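You operate a simulated robot arm through the tools that you are given. There is no shell and no other tool.

You are at the controls of a simulated two-armed robot. One attempt, no reset.

Task
Rinse the dust off the yellow sample sheet and hang it on the drying rail.
Fine: shut the sink lever and squeegee the puddle off the drain board, squeegee back on it; no spill. What is to be rubbed or washed off counts as gone when no trace of it is left.

It is judged by the outcome, as a careful person would: the job done as asked, and still so three seconds after it is handed in. It fails if anything else is knocked over, pushed out of place, dropped, spilled or broken. Flat cloth is picked up by pressing the open fingertips on it (5 to 10 N) and closing them slowly along it; thin cloth reads only 2 to 8 mm in the jaws.

Robot
Two 7-joint arms with two-finger grippers on one trunk that stands fixed in place. Base frame: the origin is at the foot of the trunk, x ahead of it, y to its left, z up; the work surface is at about z = 800. Lengths are in mm, angles in rad, forces in N, time in s.
The left shoulder is at [76, 216, 1299], the right one opposite. With the tool pointing down near the work surface each hand reaches from about 160 to 840 mm from the base axis, measured 20 degrees to its own side. Payload 3.43 kg a hand.
The TCP of each hand is the grasp point between the finger pads, 20 mm short of the fingertips. In the tool frame z runs along the fingers and y along their closing line. The gripper opens to 124 mm. The gripper's body begins 93 mm behind the TCP.
Orientation is that of the tool frame in the base frame, as a unit quaternion [x, y, z, w]. With the fingers straight down and closing along the base's y, the tool's x points along the base's -x, its y along +y and its z along -z.

Tools
- The arms move only by the tool arm_command. It takes "left_targets", "right_targets" or both (then of equal length, played together; a hand with none holds still); each is a list of rows, each a list of 6 numbers: the shift along the tool's x, y, z in units of 50 mm (1.0 is 50 mm), then the turn, a rotation vector about the tool's x, y, z in units of 4 degrees (1.0 is 4 degrees). In form: [[tx, ty, tz, ax, ay, az], ...]. A call has 1 to 20 rows; each row shifts and turns the commanded pose from where the row before left it, along the tool's axes as they then stand. "left_fingers" and "right_fingers" are, for a hand that has rows, the opening, from 0 (shut) to 1 (fully open), set as the call begins (left out, the last holds). A call with a number of a shift or a turn outside -1 to 1 is refused whole. Rows are played at 5 a second. More than 50 mm and 0.15 rad between two rows, or a gripper value outside its range, and nothing of the call is played. A pose out of reach is approached as far as the arm can. The call stops where the force on the tool passes 40 N (or 10 N more than at its start, if that is more) or the arm is blocked; 0.2 s more then pass. The fingers move at their own pace (about 72 mm/s each) and stop on an object; they squeeze with about 22 N. The grip force told is the motor's: it shows also when the fingers shut on nothing. Time passes only in rows, and 0.2 s behind the last, so rows that do not move let the fingers close. It gives the time, the measured TCP pose, the force on the tool (base axes), the opening and the grip force at its end, in the units of the frame above (readings bear some noise), with the torque about the TCP (base axes, N m) and any sound that the robot's microphone picked up, and new pictures: "views" is both (left out), scene, wrist or none (wrist: the cameras of the hands that moved).
- Cameras (640 x 400 px; columns grow to the right, rows downward): "scene" is now at [189.3, -38, 1453.9]; the picture's right is [-0.47, -0.88, 0.00], its down [-0.62, 0.33, -0.71] and it looks along [0.62, -0.33, -0.71] (base axes); focal length 245 px, centre (320, 200). "left" rides on the left gripper at [82, -14, -140] in its tool frame; the picture's right is [0.17, 0.99, 0.00], its down [-0.83, 0.14, -0.54] and it looks along [-0.53, 0.09, 0.84] (tool axes); focal length 243 px, centre (320, 200). "right" rides on the right gripper at [82, 14, -140] in its tool frame; the picture's right is [-0.17, 0.99, 0.00], its down [-0.83, -0.14, -0.54] and it looks along [-0.53, -0.09, 0.84] (tool axes); focal length 243 px, centre (320, 200). There is no depth. A picture from a camera that has moved, and an enlarged one, comes with that camera's place and axes in the base frame and with its lens.
- move_column(by): slides the trunk up (or, below 0, down) by that many mm; the arms and the scene camera ride with it, the base frame stays. It gives what a move gives, with no picture.
- aim_head(pan, tilt): turns the head with the scene camera to pan (to the left, within 1.396 rad either way) and tilt (down, from -0.506 to 1.204), counted from straight ahead of the robot. It gives what a move gives, and a new picture of the scene camera.
- inspect(camera, box): a new picture of the part [left, top, right, bottom] of that camera's present view, enlarged. No time passes.
- close_job(): hands the job in; it is judged then, once.

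Nothing tells you positions but the pictures and the camera data. Unless the task says otherwise, let go and move clear before handing in.

The tools are called after "Call:" by a JSON object that holds its "api" and its "payload". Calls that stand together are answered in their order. arm_command: Moves the arms, as the interface text tells. Its arguments: {"type":"object","properties":{"left_targets":{"type":"array"},"left_fingers":{"type":"number"},"right_targets":{"type":"array"},"right_fingers":{"type":"number"},"views":{"type":"string","enum":["both","scene","wrist","none"]}},"required":[]} The other tools are called the same way: move_column (by) slides the trunk up or down; aim_head (pan, tilt) turns the head that bears the scene camera; inspect (camera, box) takes an enlarged picture of a part of a camera's view; close_job () hands the job in.

At the start:

```text
time_s: 0.0
left_tcp_pos: [351.7, -47.4, 1297.9]
left_tool_rot: [-0.001, 1.0, 0.0, 0.0]
left_wrist_force: [0.2, -0.2, 0.5]
left_wrist_torque: [-0.02, -0.01, -0.02]
left_grip_width: 124.1
left_gripper_force: 0.2
right_tcp_pos: [410.7, -599.5, 1121.9]
right_tool_rot: [0.0, 1.0, 0.0, 0.0]
right_wrist_force: [-0.6, 0.3, -0.3]
right_wrist_torque: [0.0, 0.02, 0.02]
right_grip_width: 124.0
right_gripper_force: 0.1
trunk travel left (down, up): [-454.0, 136.0]
head pan, tilt: [-0.492, 0.784]
```

scene: 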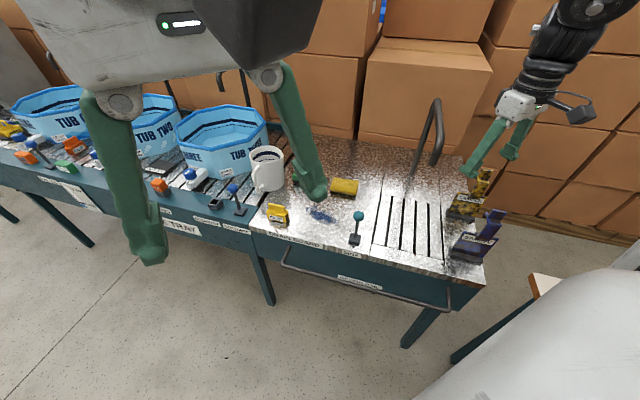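
right: 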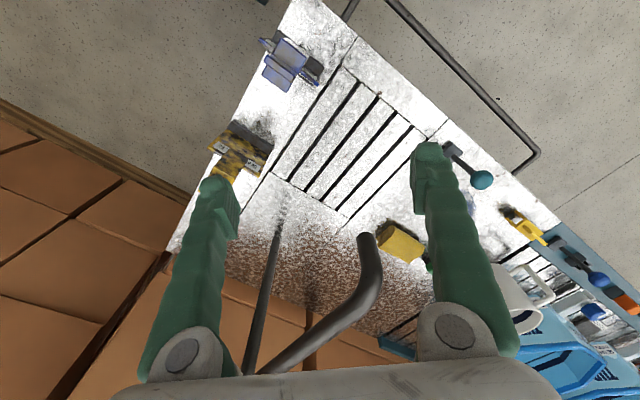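
left: 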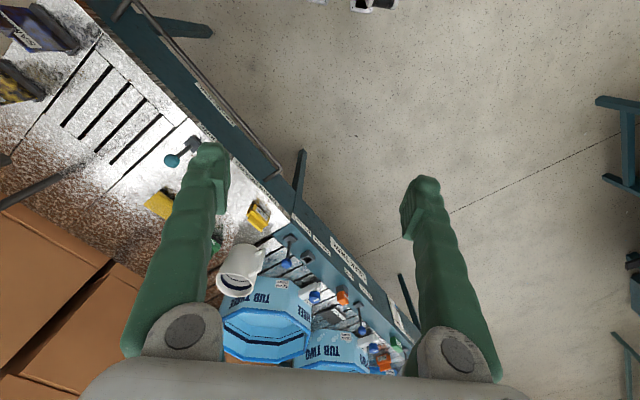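

I see a wet bench with tubs on the left, and a sink grid, a tap, levers and yellow items on the right. I'll look closer before moving anything.

Call:
{"api": "inspect", "payload": {"camera": "scene", "box": [240, 140, 400, 260]}}

Call:
{"api": "inspect", "payload": {"camera": "scene", "box": [360, 90, 520, 290]}}

Call:
{"api": "inspect", "payload": {"camera": "scene", "box": [0, 70, 280, 260]}}

Call:
{"api": "inspect", "payload": {"camera": "right", "box": [200, 0, 560, 260]}}

Call:
{"api": "inspect", "payload": {"camera": "left", "box": [0, 0, 320, 260]}}

```text
3.33 times, centred on (320, 200) of scene
camera zoom: at [189.3, -38.0, 1453.9], right [-0.47, -0.88, 0.0], down [-0.62, 0.33, -0.71], along [0.62, -0.33, -0.71], focal length 816 px, centre (320, 200)
```

zoom: 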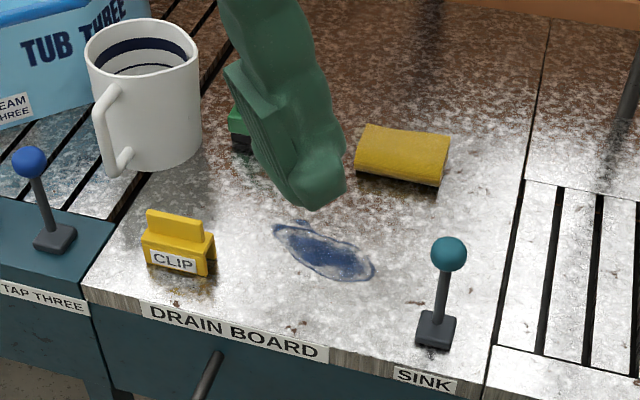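

```text
2.00 times, centred on (440, 190) of scene
camera zoom: at [189.3, -38.0, 1453.9], right [-0.47, -0.88, 0.0], down [-0.62, 0.33, -0.71], along [0.62, -0.33, -0.71], focal length 490 px, centre (80, 220)
```

zoom: 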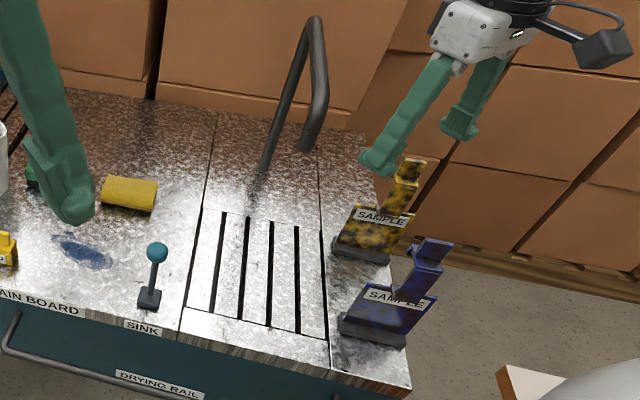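

```text
2.11 times, centred on (140, 165) of scene
camera zoom: at [189.3, -38.0, 1453.9], right [-0.47, -0.88, 0.0], down [-0.62, 0.33, -0.71], along [0.62, -0.33, -0.71], focal length 516 px, centre (699, 274)
```

zoom: 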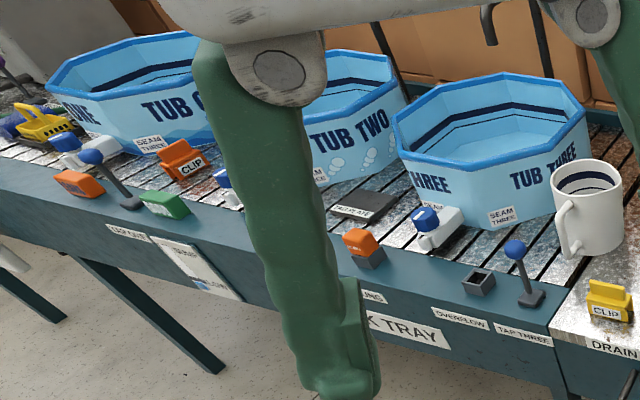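

```text
1.54 times, centred on (380, 130) of right
camera zoom: at [328.0, -584.6, 1261.0], right [0.17, 0.99, 0.0], down [0.83, -0.14, 0.54], along [0.53, -0.09, -0.84], focal length 373 px, centre (228, 308)
```

zoom: 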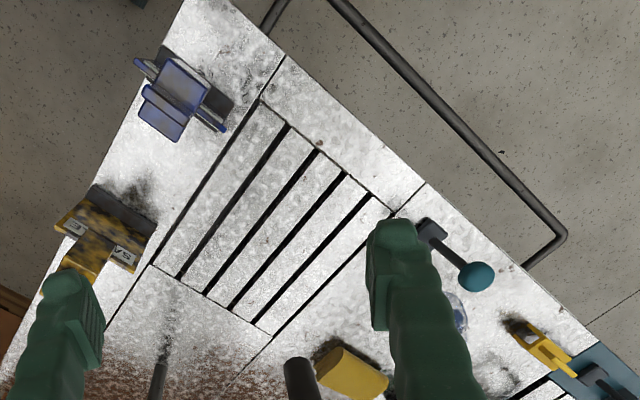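

```text
1.54 times, centred on (160, 130) of left
camera zoom: at [270.5, -60.1, 1437.7], right [-0.17, 0.99, 0.0], down [0.83, 0.14, 0.54], along [0.53, 0.09, -0.84], focal length 373 px, centre (566, 308)
```

zoom: 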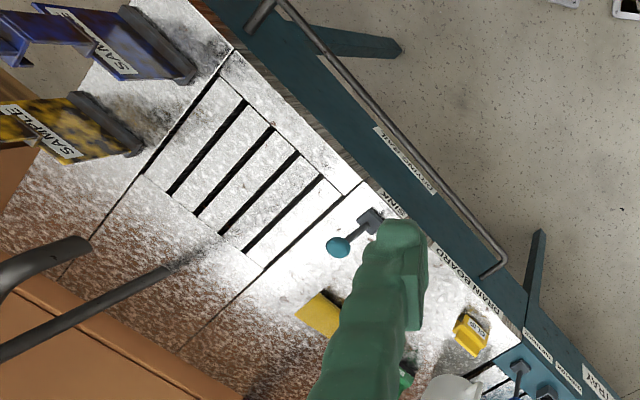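

The bench stands at about 45° to the robot's front right, with its surface near z=800. I'll move the left arm out of view and zoom in on the details.

Call:
{"api": "arm_command", "payload": {"left_targets": [[0, 1, 0, 0, 0, 0], [0, 1, 0, 0, 0, 0], [0, 1, 0, 0, 0, 0], [0, 1, 0, 0, 0, 0], [0, 1, 0, 0, 0, 0], [0, 1, 0, 0, 0, 0]], "views": "scene"}}

Call:
{"api": "inspect", "payload": {"camera": "right", "box": [200, 0, 360, 200]}}

Call:
{"api": "inspect", "payload": {"camera": "scene", "box": [430, 150, 520, 280]}}

Call:
{"api": "inspect", "payload": {"camera": "scene", "box": [240, 140, 400, 300]}}

```text
time_s: 1.4
left_tcp_pos: [340.7, 231.7, 1259.4]
left_tool_rot: [-0.002, 1.0, -0.001, 0.002]
left_wrist_force: [0.2, -0.4, -0.7]
left_wrist_torque: [-0.01, -0.05, 0.03]
left_grip_width: 123.8
left_gripper_force: 0.1
left hand out of reach, approached as far as the arm can: row 5, 6
right_tcp_pos: [409.2, -599.4, 1122.8]
right_tool_rot: [0.0, 1.0, -0.001, 0.0]
right_wrist_force: [0.6, -0.4, 0.3]
right_wrist_torque: [-0.04, -0.02, -0.03]
right_grip_width: 124.2
right_gripper_force: 0.2
trunk travel left (down, up): [-454.0, 136.0]
head pan, tilt: [-0.492, 0.784]
camera scene: at [188.6, -36.4, 1454.0], right [-0.47, -0.88, 0.0], down [-0.62, 0.33, -0.71], along [0.62, -0.34, -0.71], focal length 245 px, centre (320, 200)
```

scene: 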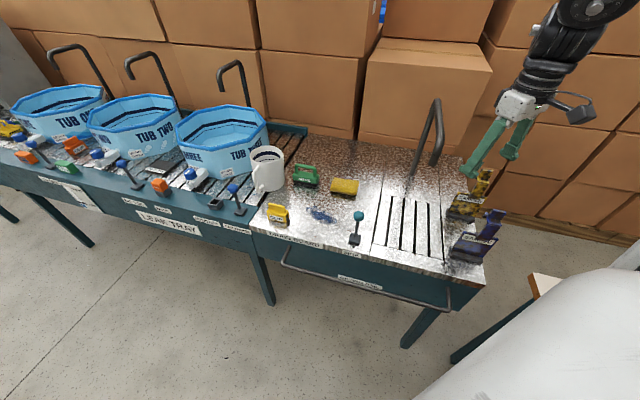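

```text
2.00 times, centred on (280, 100) of right
camera zoom: at [327.4, -583.2, 1261.8], right [0.17, 0.99, 0.0], down [0.83, -0.14, 0.54], along [0.53, -0.09, -0.84], focal length 485 px, centre (400, 400)
```

zoom: 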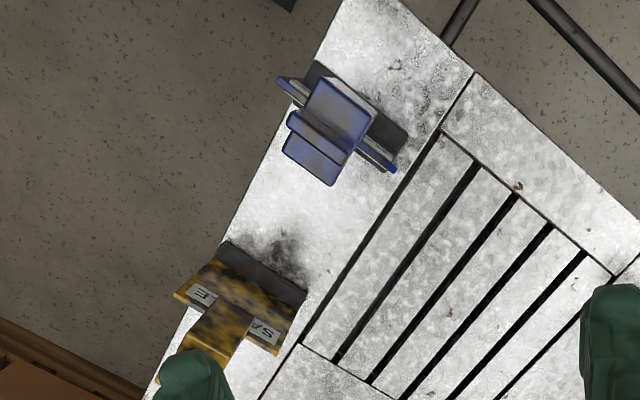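

```text
3.08 times, centred on (475, 215) of scene
camera zoom: at [188.6, -36.4, 1454.0], right [-0.47, -0.88, 0.0], down [-0.62, 0.33, -0.71], along [0.62, -0.34, -0.71], focal length 754 px, centre (-157, 154)
```

zoom: 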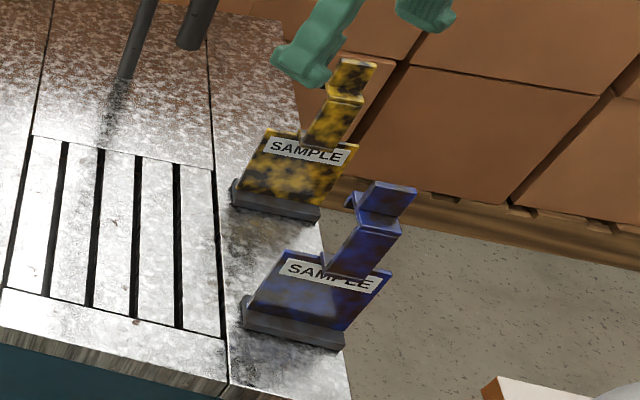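

```text
2.50 times, centred on (320, 220) of scene
camera zoom: at [188.6, -36.4, 1454.0], right [-0.47, -0.88, 0.0], down [-0.62, 0.33, -0.71], along [0.62, -0.34, -0.71], focal length 612 px, centre (320, 150)
```

zoom: 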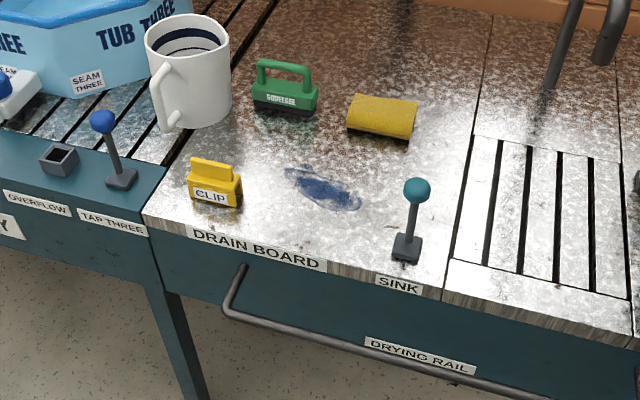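

The sample sheets are rigid plates standing in slotted bases, each with a hooked tab on top. I'll bring the right wrist camera in for a better look at the yellow one.

Call:
{"api": "arm_command", "payload": {"right_targets": [[0.37, -0.645, 0.285, 0, 0, 0], [0.37, -0.645, 0.285, 0, 0, 0], [0.37, -0.645, 0.285, 0, 0, 0], [0.37, -0.645, 0.285, 0, 0, 0]]}}

Call:
{"api": "inspect", "payload": {"camera": "right", "box": [220, 80, 460, 280]}}

Call:
{"api": "inspect", "payload": {"camera": "scene", "box": [430, 150, 520, 280]}}

```text
time_s: 2.4
left_tcp_pos: [341.2, 228.0, 1259.9]
left_tool_rot: [-0.002, 1.0, 0.0, 0.002]
left_wrist_force: [0.3, -0.3, 0.0]
left_wrist_torque: [0.02, 0.0, 0.0]
left_grip_width: 124.2
left_gripper_force: 0.1
right_tcp_pos: [334.3, -728.4, 1064.8]
right_tool_rot: [0.0, 1.0, 0.001, 0.0]
right_wrist_force: [-0.2, -0.8, 0.6]
right_wrist_torque: [0.06, 0.01, 0.03]
right_grip_width: 123.8
right_gripper_force: 0.0
trunk travel left (down, up): [-454.0, 136.0]
head pan, tilt: [-0.492, 0.784]
camera scene: at [188.5, -39.7, 1454.0], right [-0.47, -0.88, 0.0], down [-0.62, 0.33, -0.71], along [0.62, -0.33, -0.71], focal length 245 px, centre (320, 200)
camera right: at [252.6, -713.2, 1204.0], right [0.17, 0.99, 0.0], down [0.83, -0.14, 0.54], along [0.53, -0.09, -0.84], focal length 243 px, centre (320, 200)
```

scene: 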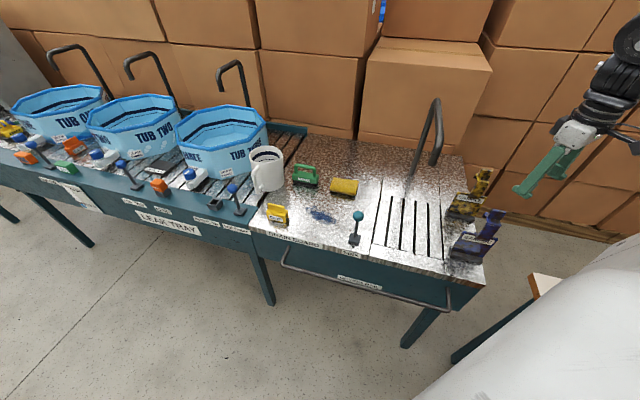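
right: 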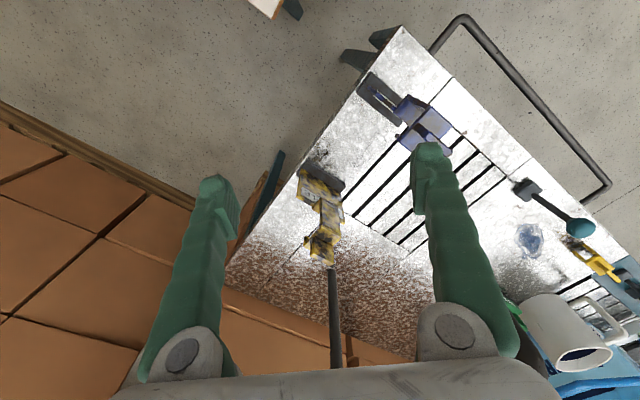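

```text
2.00 times, centred on (340, 180) of right
camera zoom: at [252.6, -713.2, 1204.0], right [0.17, 0.99, 0.0], down [0.83, -0.14, 0.54], along [0.53, -0.09, -0.84], focal length 485 px, centre (280, 240)
```

zoom: 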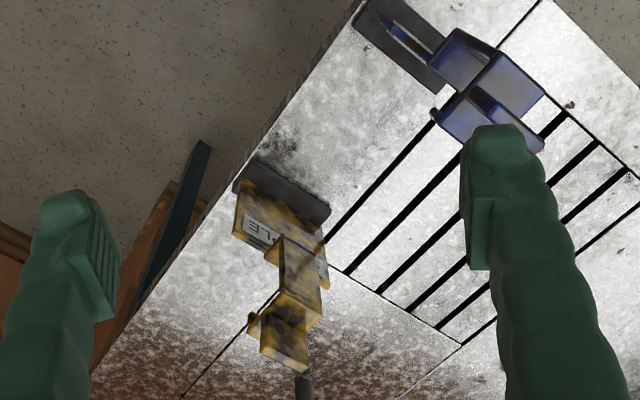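

```text
3.08 times, centred on (475, 215) of scene
camera zoom: at [188.5, -39.7, 1454.0], right [-0.47, -0.88, 0.0], down [-0.62, 0.33, -0.71], along [0.62, -0.33, -0.71], focal length 754 px, centre (-157, 154)
```

zoom: 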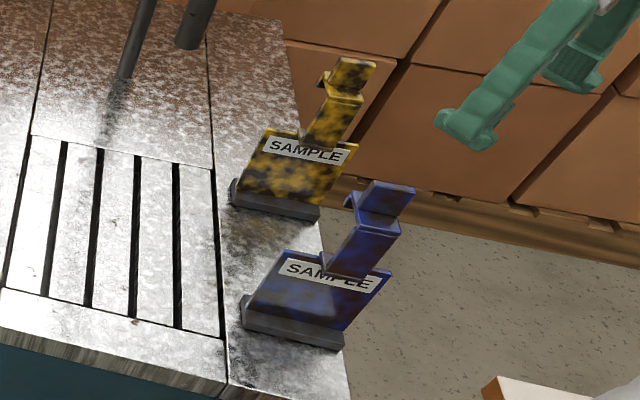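

I need to work out the hook's shape, so I'll zoom in on it from both cameras.

Call:
{"api": "inspect", "payload": {"camera": "scene", "box": [460, 160, 500, 190]}}

Call:
{"api": "inspect", "payload": {"camera": "scene", "box": [465, 200, 515, 235]}}

Call:
{"api": "inspect", "payload": {"camera": "right", "box": [290, 160, 360, 270]}}

Call:
{"api": "inspect", "payload": {"camera": "right", "box": [350, 60, 470, 160]}}

Call:
{"api": "inspect", "payload": {"camera": "scene", "box": [330, 190, 390, 260]}}

```text
13.33 times, centred on (480, 175) of scene
camera zoom: at [188.5, -39.7, 1454.0], right [-0.47, -0.88, 0.0], down [-0.62, 0.33, -0.71], along [0.62, -0.33, -0.71], focal length 3266 px, centre (-1813, 533)
```

zoom: 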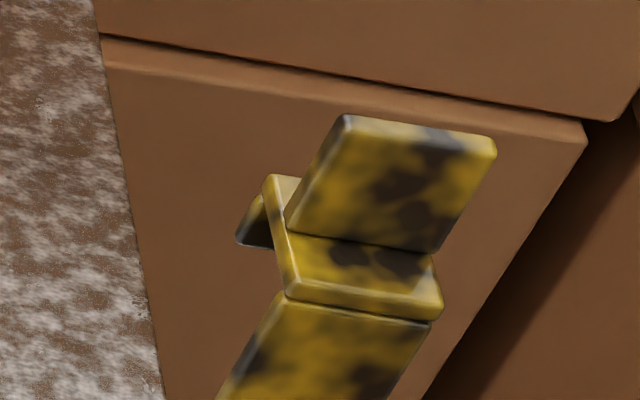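

```text
11.43 times, centred on (490, 218) of scene
camera zoom: at [188.5, -39.7, 1454.0], right [-0.47, -0.88, 0.0], down [-0.62, 0.33, -0.71], along [0.62, -0.33, -0.71], focal length 2799 px, centre (-1623, 0)
```

zoom: 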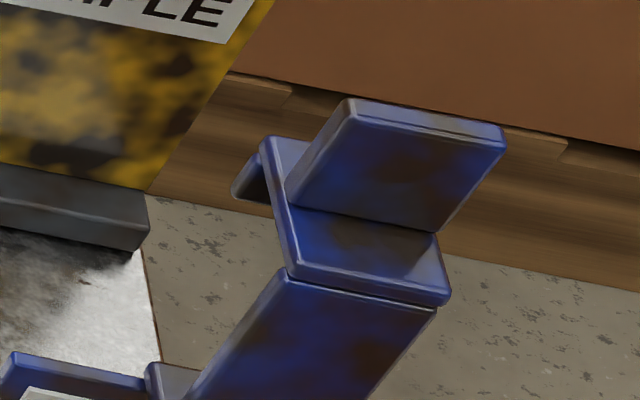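

```text
3.64 times, centred on (325, 215) of right
camera zoom: at [252.6, -713.2, 1204.0], right [0.17, 0.99, 0.0], down [0.83, -0.14, 0.54], along [0.53, -0.09, -0.84], focal length 882 px, centre (302, 146)
```

zoom: 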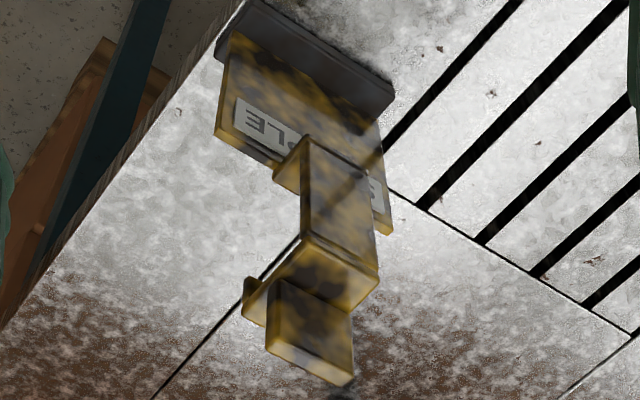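

```text
4.00 times, centred on (410, 110) of right
camera zoom: at [252.6, -713.2, 1204.0], right [0.17, 0.99, 0.0], down [0.83, -0.14, 0.54], along [0.53, -0.09, -0.84], focal length 970 px, centre (-40, 560)
```

zoom: 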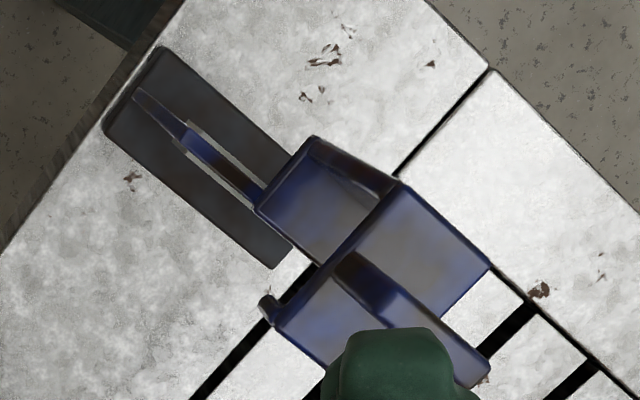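

```text
5.71 times, centred on (360, 225) of scene
camera zoom: at [188.5, -39.7, 1454.0], right [-0.47, -0.88, 0.0], down [-0.62, 0.33, -0.71], along [0.62, -0.33, -0.71], focal length 1400 px, centre (91, 57)
```

zoom: 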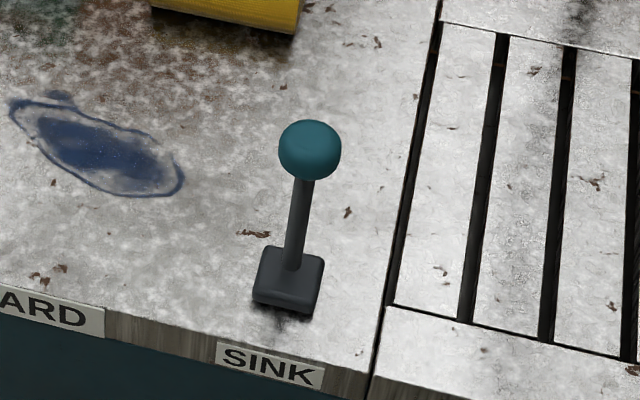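

The sheet has a plate about 200 mm tall overall. Above it is a hook whose lip is on the bench side, and a grip tab about 30 mm wide tops out near (462,-746,1005). Next I'll measure the rail, lever and tap.

Call:
{"api": "inspect", "payload": {"camera": "scene", "box": [270, 235, 370, 305]}}

Call:
{"api": "inspect", "payload": {"camera": "scene", "box": [370, 255, 490, 335]}}

Call:
{"api": "inspect", "payload": {"camera": "right", "box": [400, 0, 640, 210]}}

Call:
{"api": "inspect", "payload": {"camera": "scene", "box": [390, 90, 470, 190]}}

Call:
{"api": "inspect", "payload": {"camera": "scene", "box": [285, 155, 365, 205]}}

```text
5.71 times, centred on (320, 270) of scene
camera zoom: at [188.5, -39.7, 1454.0], right [-0.47, -0.88, 0.0], down [-0.62, 0.33, -0.71], along [0.62, -0.33, -0.71], focal length 1400 px, centre (320, -200)
```

zoom: 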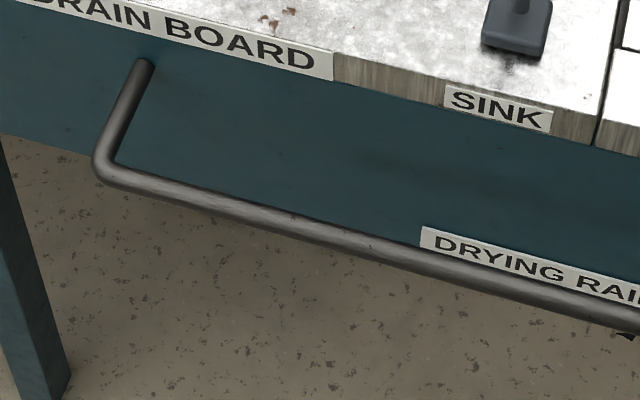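

```text
5.00 times, centred on (430, 295) of scene
camera zoom: at [188.5, -39.7, 1454.0], right [-0.47, -0.88, 0.0], down [-0.62, 0.33, -0.71], along [0.62, -0.33, -0.71], focal length 1225 px, centre (-230, -275)
```

zoom: 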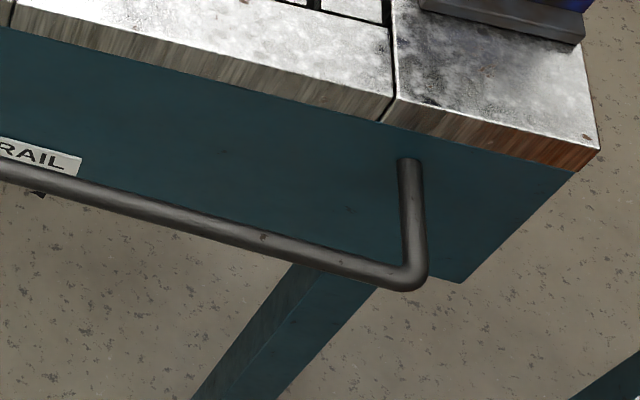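

```text
1.90 times, centred on (520, 105) of right
camera zoom: at [252.6, -713.2, 1204.0], right [0.17, 0.99, 0.0], down [0.83, -0.14, 0.54], along [0.53, -0.09, -0.84], focal length 462 px, centre (-61, 381)
```

zoom: 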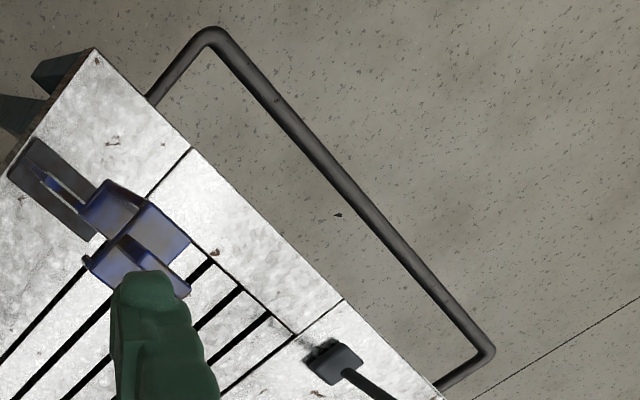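

```text
4.00 times, centred on (430, 140) of scene
camera zoom: at [188.5, -39.7, 1454.0], right [-0.47, -0.88, 0.0], down [-0.62, 0.33, -0.71], along [0.62, -0.33, -0.71], focal length 980 px, centre (-120, 440)
```

zoom: 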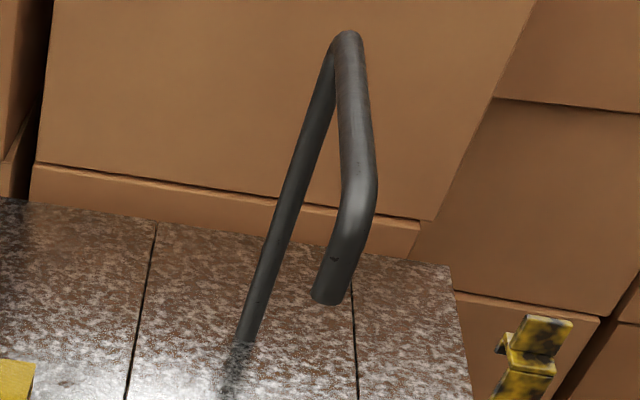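

```text
8.00 times, centred on (325, 180) of scene
camera zoom: at [188.5, -39.7, 1454.0], right [-0.47, -0.88, 0.0], down [-0.62, 0.33, -0.71], along [0.62, -0.33, -0.71], focal length 1959 px, centre (280, 360)
```

zoom: 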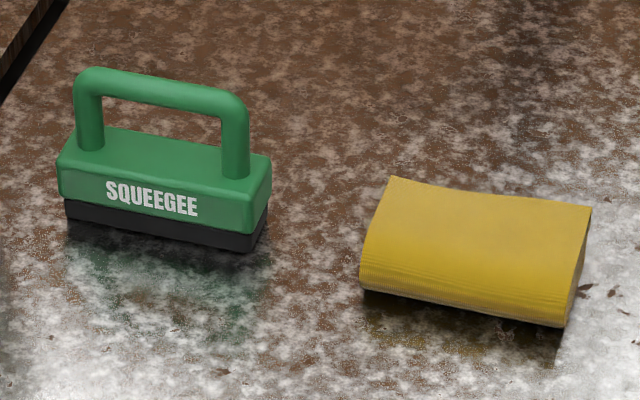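

The rail axis is at about v≈531 (distance from the base toward the bench) and z≈737, and the sink lever knob is near (550,-359,917). I'll move the right hand along the front, turn it 45° to line up with the bench, and go to the lever.

Call:
{"api": "arm_command", "payload": {"right_targets": [[-0.215, 0.77, 0, 0, 0, 0], [-0.215, 0.77, 0, 0, 0, 0], [-0.215, 0.77, 0, 0, 0, 0], [-0.215, 0.77, 0, 0, 0, 0], [-0.215, 0.77, 0, 0, 0, 0], [-0.215, 0.77, 0, 0, 0, 0], [-0.215, 0.77, 0, 0, 0, 0], [-0.215, 0.77, 0, 0, 0, 0]], "views": "none"}}

Call:
{"api": "arm_command", "payload": {"right_targets": [[0, 0, 0, 0, 0, -0.9375], [0, 0, 0, 0, 0, -0.9375], [0, 0, 0, 0, 0, -0.9375], [0, 0, 0, 0, 0, -0.9375], [0, 0, 0, 0, 0, -0.9375], [0, 0, 0, 0, 0, -0.9375], [0, 0, 0, 0, 0, -0.9375], [0, 0, 0, 0, 0, -0.9375], [0, 0, 0, 0, 0, -0.9375], [0, 0, 0, 0, 0, -0.9375], [0, 0, 0, 0, 0, -0.9375], [0, 0, 0, 0, 0, -0.9375]]}}

```text
time_s: 4.2
left_tcp_pos: [342.0, 230.3, 1258.9]
left_tool_rot: [-0.002, 1.0, -0.001, 0.002]
left_wrist_force: [0.2, 1.1, 0.3]
left_wrist_torque: [0.0, -0.01, 0.0]
left_grip_width: 124.0
left_gripper_force: 0.0
right_tcp_pos: [423.1, -415.5, 1067.7]
right_tool_rot: [0.001, 1.0, 0.0, -0.001]
right_wrist_force: [0.5, 0.4, 0.0]
right_wrist_torque: [-0.03, 0.04, -0.04]
right_grip_width: 124.3
right_gripper_force: 0.2
trunk travel left (down, up): [-454.0, 136.0]
head pan, tilt: [-0.492, 0.784]
```

```text
time_s: 6.8
left_tcp_pos: [340.6, 227.0, 1260.3]
left_tool_rot: [-0.002, 1.0, 0.0, 0.001]
left_wrist_force: [0.9, -0.1, 0.2]
left_wrist_torque: [-0.01, 0.02, -0.01]
left_grip_width: 124.2
left_gripper_force: 0.1
right_tcp_pos: [423.6, -420.2, 1064.6]
right_tool_rot: [-0.383, 0.924, 0.0, 0.0]
right_wrist_force: [0.0, -0.2, -1.0]
right_wrist_torque: [0.01, -0.02, 0.02]
right_grip_width: 124.2
right_gripper_force: 0.0
trunk travel left (down, up): [-454.0, 136.0]
head pan, tilt: [-0.492, 0.784]
camera scene: at [189.3, -38.0, 1453.9], right [-0.47, -0.88, 0.0], down [-0.62, 0.33, -0.71], along [0.62, -0.33, -0.71], focal length 245 px, centre (320, 200)
camera right: at [354.8, -467.5, 1203.6], right [-0.58, 0.81, 0.0], down [0.69, 0.49, 0.54], along [0.44, 0.31, -0.84], focal length 243 px, centre (320, 200)
```

scene: 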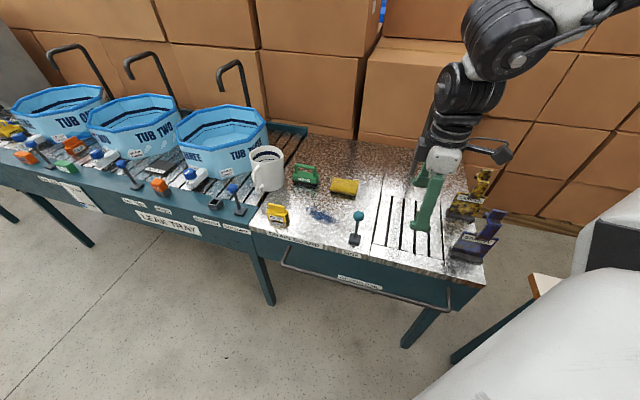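
right: 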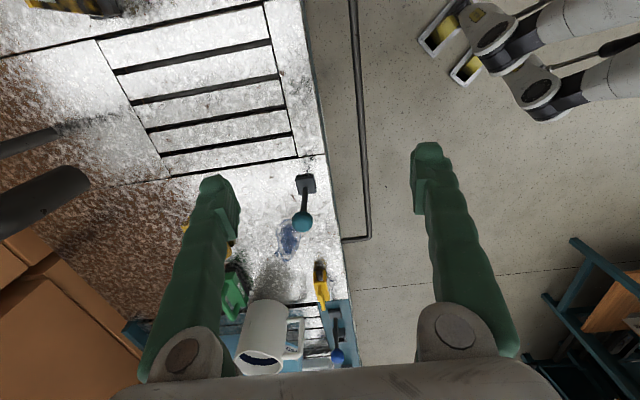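

The hand is lined up with the bench. Now I'll go over the lever knob, straddle it and come down around it.

Call:
{"api": "arm_command", "payload": {"right_targets": [[-0.873, -0.315, 0, 0, 0, 0], [-0.873, -0.315, 0, 0, 0, 0], [-0.873, -0.315, 0, 0, 0, 0], [0, 0, 0.95, 0, 0, 0], [0, 0, 0.95, 0, 0, 0], [0, 0, 0.95, 0, 0, 0], [0, 0, 0, 0, 0, 0]]}}

```text
time_s: 8.4
left_tcp_pos: [339.5, 228.9, 1259.7]
left_tool_rot: [-0.001, 1.0, 0.0, 0.003]
left_wrist_force: [-0.4, -0.4, 0.6]
left_wrist_torque: [-0.01, -0.05, 0.0]
left_grip_width: 124.0
left_gripper_force: 0.1
right_tcp_pos: [547.9, -360.4, 924.1]
right_tool_rot: [-0.383, 0.924, 0.0, 0.0]
right_wrist_force: [0.4, -0.5, 0.0]
right_wrist_torque: [-0.04, 0.0, 0.02]
right_grip_width: 124.0
right_gripper_force: 0.1
trunk travel left (down, up): [-454.0, 136.0]
head pan, tilt: [-0.492, 0.784]
camera scene: at [188.4, -38.1, 1454.1], right [-0.47, -0.88, 0.0], down [-0.62, 0.33, -0.71], along [0.62, -0.33, -0.71], focal length 245 px, centre (320, 200)
camera right: at [479.9, -407.4, 1063.1], right [-0.58, 0.81, 0.0], down [0.69, 0.49, 0.54], along [0.44, 0.31, -0.84], focal length 243 px, centre (320, 200)
```

scene: 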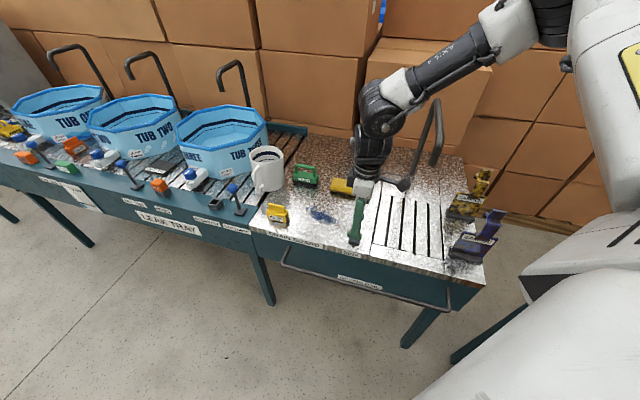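
right: 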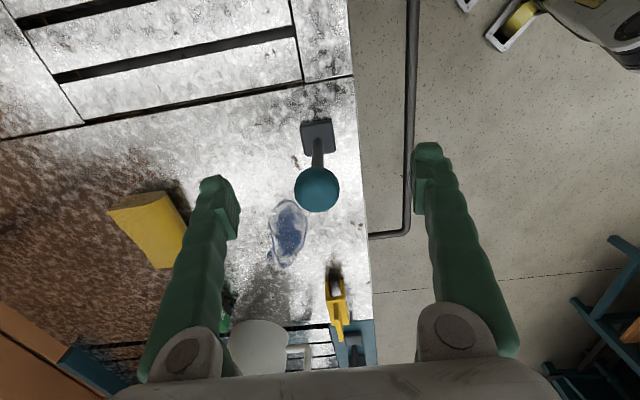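

The knob sits between the fingers. I'll close to a loose fit around it and push gently, to learn which way the lever moves.

Call:
{"api": "arm_command", "payload": {"right_targets": [[0, 0, 0, 0, 0, 0], [0, 0, 0, 0, 0, 0], [0, 0, 0, 0, 0, 0], [0, 0, 0, 0, 0, 0], [0, 0, 0, 0, 0, 0]], "right_fingers": 0.3, "views": "wrist"}}

Call:
{"api": "arm_command", "payload": {"right_targets": [[0, 0.2, 0, 0, 0, 0], [0, 0.2, 0, 0, 0, 0], [0, 0.2, 0, 0, 0, 0]], "views": "both"}}

```text
time_s: 9.6
left_tcp_pos: [339.3, 227.9, 1259.2]
left_tool_rot: [-0.002, 1.0, -0.001, 0.002]
left_wrist_force: [-0.5, -0.1, 0.1]
left_wrist_torque: [0.0, 0.0, -0.01]
left_grip_width: 123.7
left_gripper_force: 0.0
right_tcp_pos: [547.8, -361.2, 923.1]
right_tool_rot: [-0.383, 0.924, 0.0, 0.0]
right_wrist_force: [0.3, 0.3, 0.3]
right_wrist_torque: [0.0, -0.02, 0.0]
right_grip_width: 37.6
right_gripper_force: 0.1
trunk travel left (down, up): [-454.0, 136.0]
head pan, tilt: [-0.492, 0.784]
camera right: at [480.2, -407.4, 1063.2], right [-0.58, 0.81, 0.0], down [0.69, 0.49, 0.54], along [0.44, 0.31, -0.84], focal length 243 px, centre (320, 200)
```

right: 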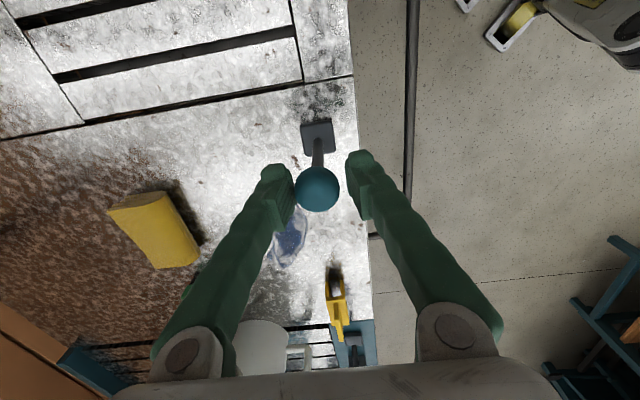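

```text
time_s: 10.4
left_tcp_pos: [340.6, 228.3, 1258.9]
left_tool_rot: [-0.002, 1.0, 0.0, 0.001]
left_wrist_force: [-0.4, 0.7, 0.0]
left_wrist_torque: [0.0, 0.03, -0.05]
left_grip_width: 124.2
left_gripper_force: 0.0
right_tcp_pos: [528.1, -340.5, 923.6]
right_tool_rot: [-0.383, 0.924, 0.001, 0.0]
right_wrist_force: [0.1, -0.4, -0.9]
right_wrist_torque: [0.0, -0.01, 0.02]
right_grip_width: 37.4
right_gripper_force: 0.2
trunk travel left (down, up): [-454.0, 136.0]
head pan, tilt: [-0.492, 0.784]
camera scene: at [189.3, -38.0, 1453.9], right [-0.47, -0.88, 0.0], down [-0.62, 0.33, -0.71], along [0.62, -0.33, -0.71], focal length 245 px, centre (320, 200)
camera right: at [458.8, -387.6, 1061.9], right [-0.58, 0.81, 0.0], down [0.69, 0.49, 0.54], along [0.44, 0.31, -0.84], focal length 243 px, centre (320, 200)
```

scene: 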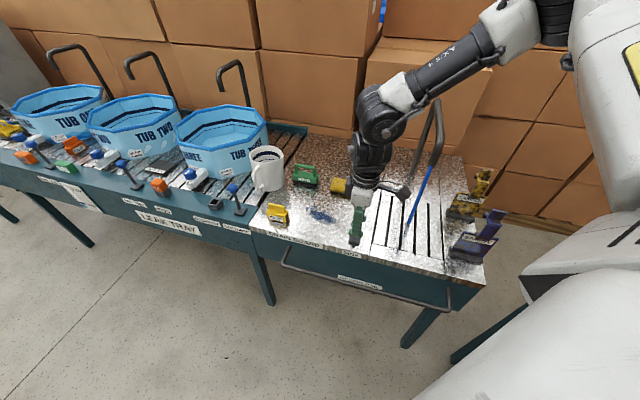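
right: 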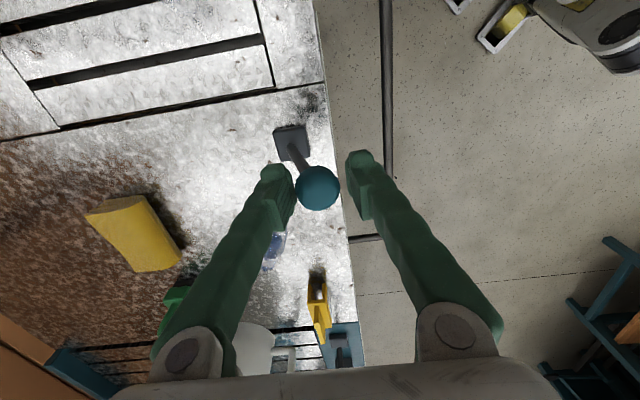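

Pulling the lever toward the robot opened the water. I'll release it and check that it stays open and where the stream lands.

Call:
{"api": "arm_command", "payload": {"right_targets": [[0, 0, 0, 0, 0, 0], [0, 0, 0, 0, 0, 0], [0, 0, 0, 0, 0, 0], [0, 0, -0.9, 0, 0, 0], [0, 0, -0.9, 0, 0, 0], [0, 0, -0.9, 0, 0, 0]], "right_fingers": 1.0}}

Call:
{"api": "inspect", "payload": {"camera": "scene", "box": [370, 90, 470, 270]}}

Call:
{"api": "inspect", "payload": {"camera": "scene", "box": [330, 190, 430, 280]}}

Call:
{"api": "inspect", "payload": {"camera": "right", "box": [0, 0, 400, 240]}}

```text
time_s: 11.8
left_tcp_pos: [339.5, 230.5, 1259.5]
left_tool_rot: [-0.001, 1.0, 0.0, 0.002]
left_wrist_force: [-0.4, 0.4, -0.3]
left_wrist_torque: [0.0, -0.03, 0.0]
left_grip_width: 123.7
left_gripper_force: 0.1
right_tcp_pos: [525.8, -341.2, 1058.2]
right_tool_rot: [-0.383, 0.924, 0.0, 0.001]
right_wrist_force: [-0.6, 0.3, -0.7]
right_wrist_torque: [-0.01, -0.05, -0.03]
right_grip_width: 124.0
right_gripper_force: 0.0
trunk travel left (down, up): [-454.0, 136.0]
head pan, tilt: [-0.492, 0.784]
camera scene: at [188.2, -37.5, 1454.1], right [-0.47, -0.88, 0.0], down [-0.62, 0.33, -0.71], along [0.62, -0.33, -0.71], focal length 245 px, centre (320, 200)
camera right: at [458.0, -388.2, 1196.5], right [-0.58, 0.81, 0.0], down [0.69, 0.49, 0.54], along [0.44, 0.31, -0.84], focal length 243 px, centre (320, 200)
```

scene: 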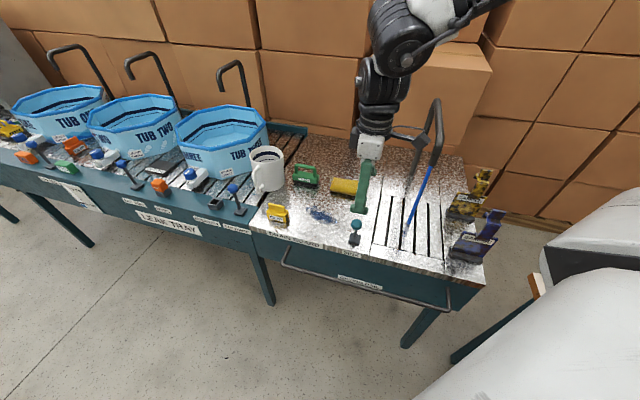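
right: 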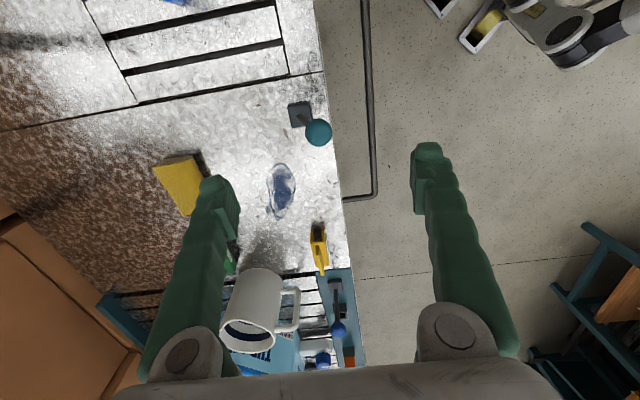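

```text
2.22 times, centred on (420, 180) of scene
camera zoom: at [188.2, -37.5, 1454.1], right [-0.47, -0.88, 0.0], down [-0.62, 0.33, -0.71], along [0.62, -0.33, -0.71], focal length 544 px, centre (98, 244)
```

zoom: 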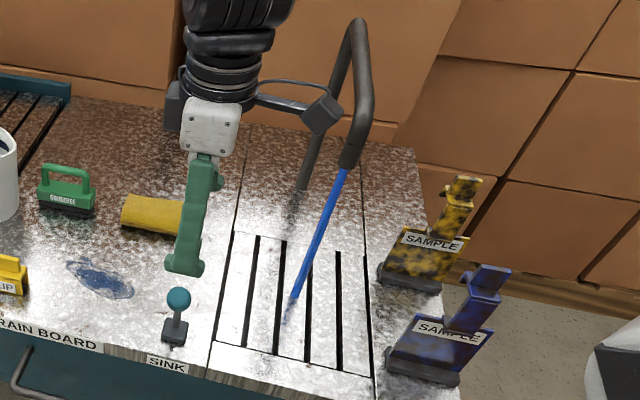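

```text
4.44 times, centred on (380, 235) of scene
camera zoom: at [188.2, -37.5, 1454.1], right [-0.47, -0.88, 0.0], down [-0.62, 0.33, -0.71], along [0.62, -0.33, -0.71], focal length 1088 px, centre (53, 44)
```

zoom: 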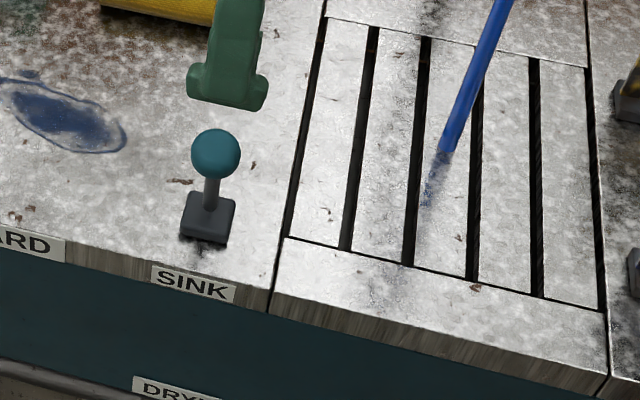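

```text
1.60 times, centred on (200, 120) of right
camera zoom: at [458.0, -388.2, 1196.5], right [-0.58, 0.81, 0.0], down [0.69, 0.49, 0.54], along [0.44, 0.31, -0.84], focal length 388 px, centre (512, 328)
```

zoom: 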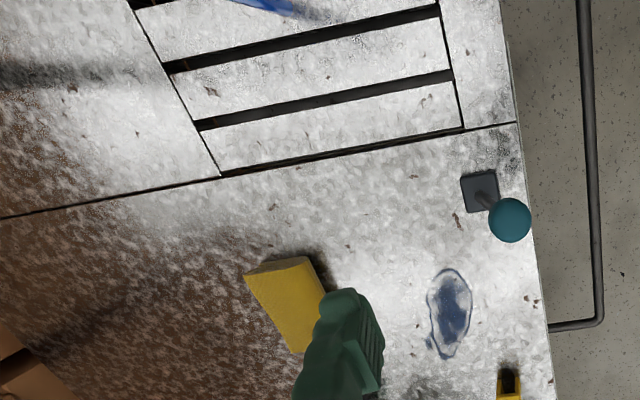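

The lever stays open, and the stream falls straight down at about (518,-561). Now I'll carry the open right hand along the front, well above the blue sheet, and in over the yellow sheet's tab.

Call:
{"api": "arm_command", "payload": {"right_targets": [[0.3, 0, -0.7, 0, 0, 0], [0.97, 0, 0, 0, 0, 0], [0.97, 0, 0, 0, 0, 0], [0.97, 0, 0, 0, 0, 0], [0.97, 0, 0, 0, 0, 0], [0.97, 0, 0, 0, 0, 0], [0.97, 0, 0, 0, 0, 0], [0.51, 0, 0, 0, 0, 0]], "views": "none"}}

Call:
{"api": "arm_command", "payload": {"right_targets": [[0, -0.95, 0, 0, 0, 0], [0, -0.95, 0, 0, 0, 0], [0, -0.95, 0, 0, 0, 0], [0, -0.95, 0, 0, 0, 0], [0, -0.95, 0, 0, 0, 0], [0, 0, 0, 0, 0, 0]]}}

```text
time_s: 13.6
left_tcp_pos: [338.6, 228.6, 1260.2]
left_tool_rot: [-0.002, 1.0, 0.0, 0.001]
left_wrist_force: [-0.3, 0.6, 0.0]
left_wrist_torque: [-0.01, 0.03, 0.0]
left_grip_width: 123.9
left_gripper_force: 0.1
right_tcp_pos: [290.7, -574.1, 1094.2]
right_tool_rot: [-0.384, 0.923, 0.0, 0.001]
right_wrist_force: [-0.3, -0.5, -0.7]
right_wrist_torque: [0.0, -0.01, 0.01]
right_grip_width: 124.2
right_gripper_force: 0.1
trunk travel left (down, up): [-454.0, 136.0]
head pan, tilt: [-0.492, 0.784]
```

```text
time_s: 15.0
left_tcp_pos: [340.5, 228.9, 1259.2]
left_tool_rot: [-0.001, 1.0, 0.0, 0.002]
left_wrist_force: [-0.3, 0.7, 0.3]
left_wrist_torque: [-0.04, -0.03, 0.03]
left_grip_width: 123.9
left_gripper_force: 0.2
right_tcp_pos: [460.8, -740.3, 1093.4]
right_tool_rot: [-0.383, 0.924, 0.0, 0.001]
right_wrist_force: [-0.1, -0.1, 0.0]
right_wrist_torque: [0.01, 0.0, 0.02]
right_grip_width: 124.0
right_gripper_force: 0.1
trunk travel left (down, up): [-454.0, 136.0]
head pan, tilt: [-0.492, 0.784]
camera scene: at [188.1, -37.9, 1454.1], right [-0.47, -0.88, 0.0], down [-0.62, 0.33, -0.71], along [0.62, -0.33, -0.71], focal length 245 px, centre (320, 200)
camera right: at [391.6, -788.7, 1232.3], right [-0.58, 0.81, 0.0], down [0.68, 0.49, 0.54], along [0.44, 0.31, -0.84], focal length 243 px, centre (320, 200)
```

scene: 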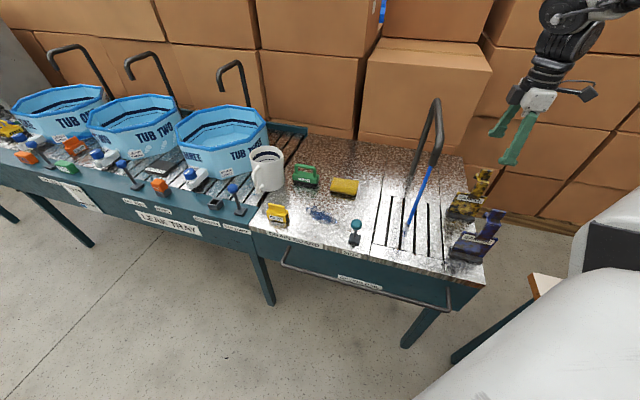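
right: 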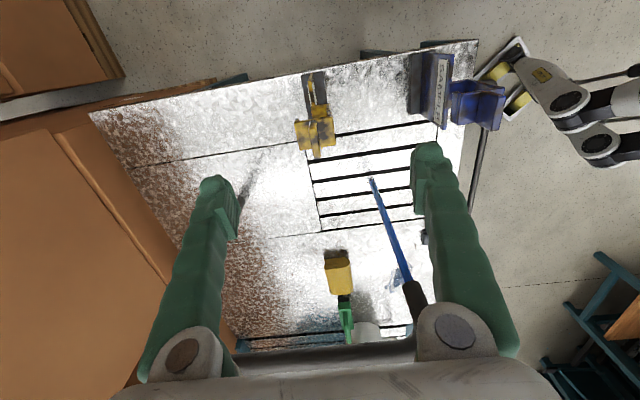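

Call:
{"api": "inspect", "payload": {"camera": "right", "box": [270, 60, 370, 170]}}

Call:
{"api": "inspect", "payload": {"camera": "scene", "box": [440, 60, 560, 230]}}

```text
3.64 times, centred on (320, 115) of right
camera zoom: at [391.6, -788.7, 1232.3], right [-0.58, 0.81, 0.0], down [0.68, 0.49, 0.54], along [0.44, 0.31, -0.84], focal length 882 px, centre (320, 509)
```

zoom: 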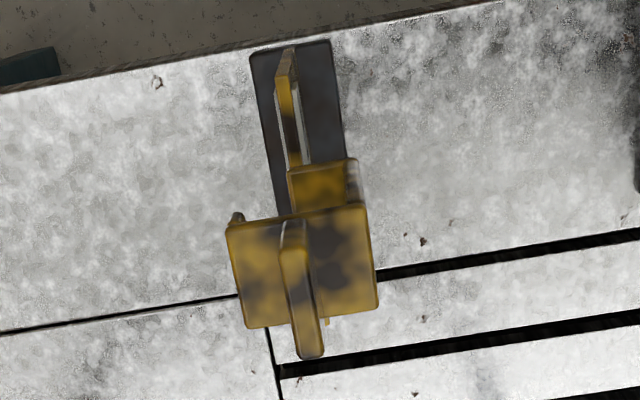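

```text
2.35 times, centred on (500, 145) of scene
camera zoom: at [188.1, -37.9, 1454.1], right [-0.47, -0.88, 0.0], down [-0.62, 0.33, -0.71], along [0.62, -0.33, -0.71], focal length 576 px, centre (-104, 329)
```

zoom: 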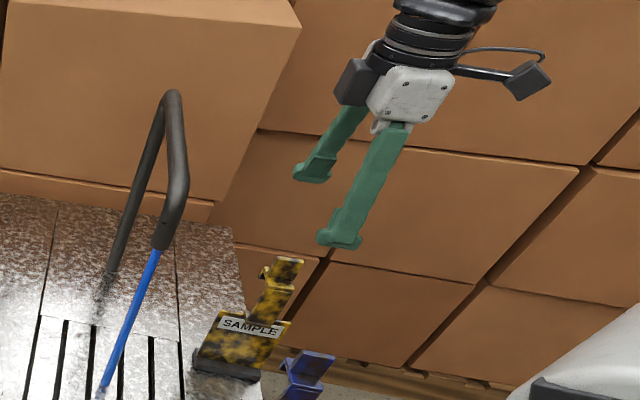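

The grip tab is about 4 mm off from the TCP in each direction. I'll correct that, come down to about z=1004 and close on the tab.

Call:
{"api": "arm_command", "payload": {"right_targets": [[0.08, -0.08, 0.6, 0, 0, 0], [0, 0, 0.6, 0, 0, 0], [0, 0, 0.58, 0, 0, 0], [0, 0, 0, 0, 0, 0]], "views": "wrist"}}

Call:
{"api": "inspect", "payload": {"camera": "right", "box": [260, 90, 380, 220]}}

Call:
{"api": "inspect", "payload": {"camera": "scene", "box": [440, 120, 530, 220]}}

```text
time_s: 16.0
left_tcp_pos: [340.6, 229.4, 1259.0]
left_tool_rot: [-0.002, 1.0, 0.0, 0.002]
left_wrist_force: [-0.2, -0.8, -0.3]
left_wrist_torque: [0.02, 0.0, 0.0]
left_grip_width: 124.1
left_gripper_force: 0.1
right_tcp_pos: [461.5, -745.6, 1003.7]
right_tool_rot: [-0.382, 0.924, 0.0, 0.0]
right_wrist_force: [0.9, -0.1, -0.2]
right_wrist_torque: [0.0, -0.03, 0.01]
right_grip_width: 123.8
right_gripper_force: 0.1
trunk travel left (down, up): [-454.0, 136.0]
head pan, tilt: [-0.492, 0.784]
camera right: at [393.3, -793.8, 1142.7], right [-0.58, 0.81, 0.0], down [0.69, 0.49, 0.54], along [0.44, 0.31, -0.84], focal length 243 px, centre (320, 200)
```

right: 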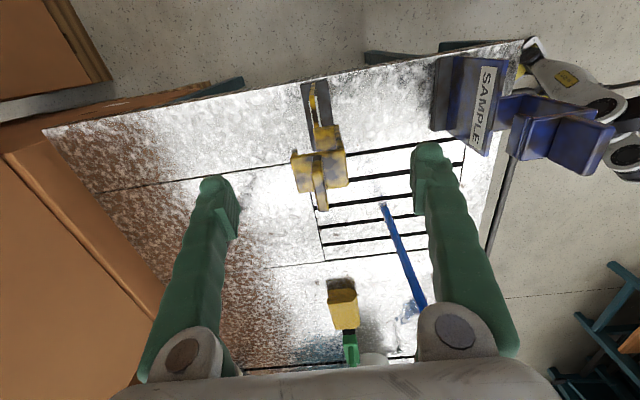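

```text
3.08 times, centred on (320, 155) of right
camera zoom: at [393.3, -793.8, 1142.7], right [-0.58, 0.81, 0.0], down [0.69, 0.49, 0.54], along [0.44, 0.31, -0.84], focal length 746 px, centre (320, 338)
```

zoom: 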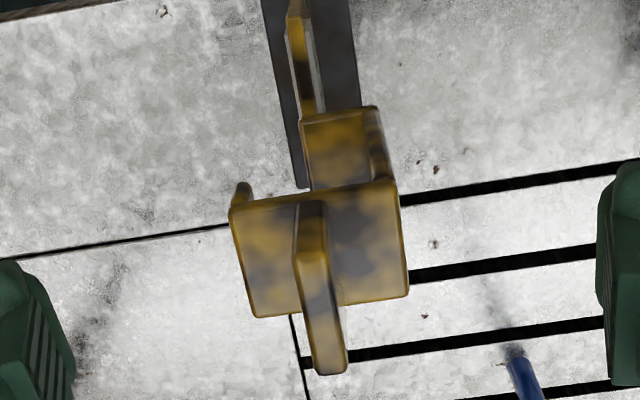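

```text
4.00 times, centred on (485, 170) of scene
camera zoom: at [189.2, -38.0, 1453.9], right [-0.47, -0.88, 0.0], down [-0.62, 0.33, -0.71], along [0.62, -0.33, -0.71], focal length 980 px, centre (-340, 320)
```

zoom: 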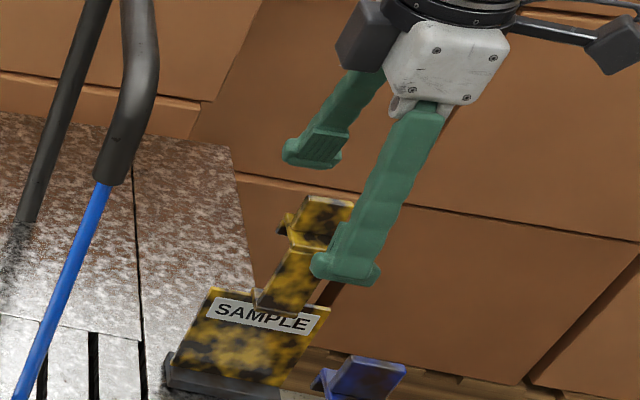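

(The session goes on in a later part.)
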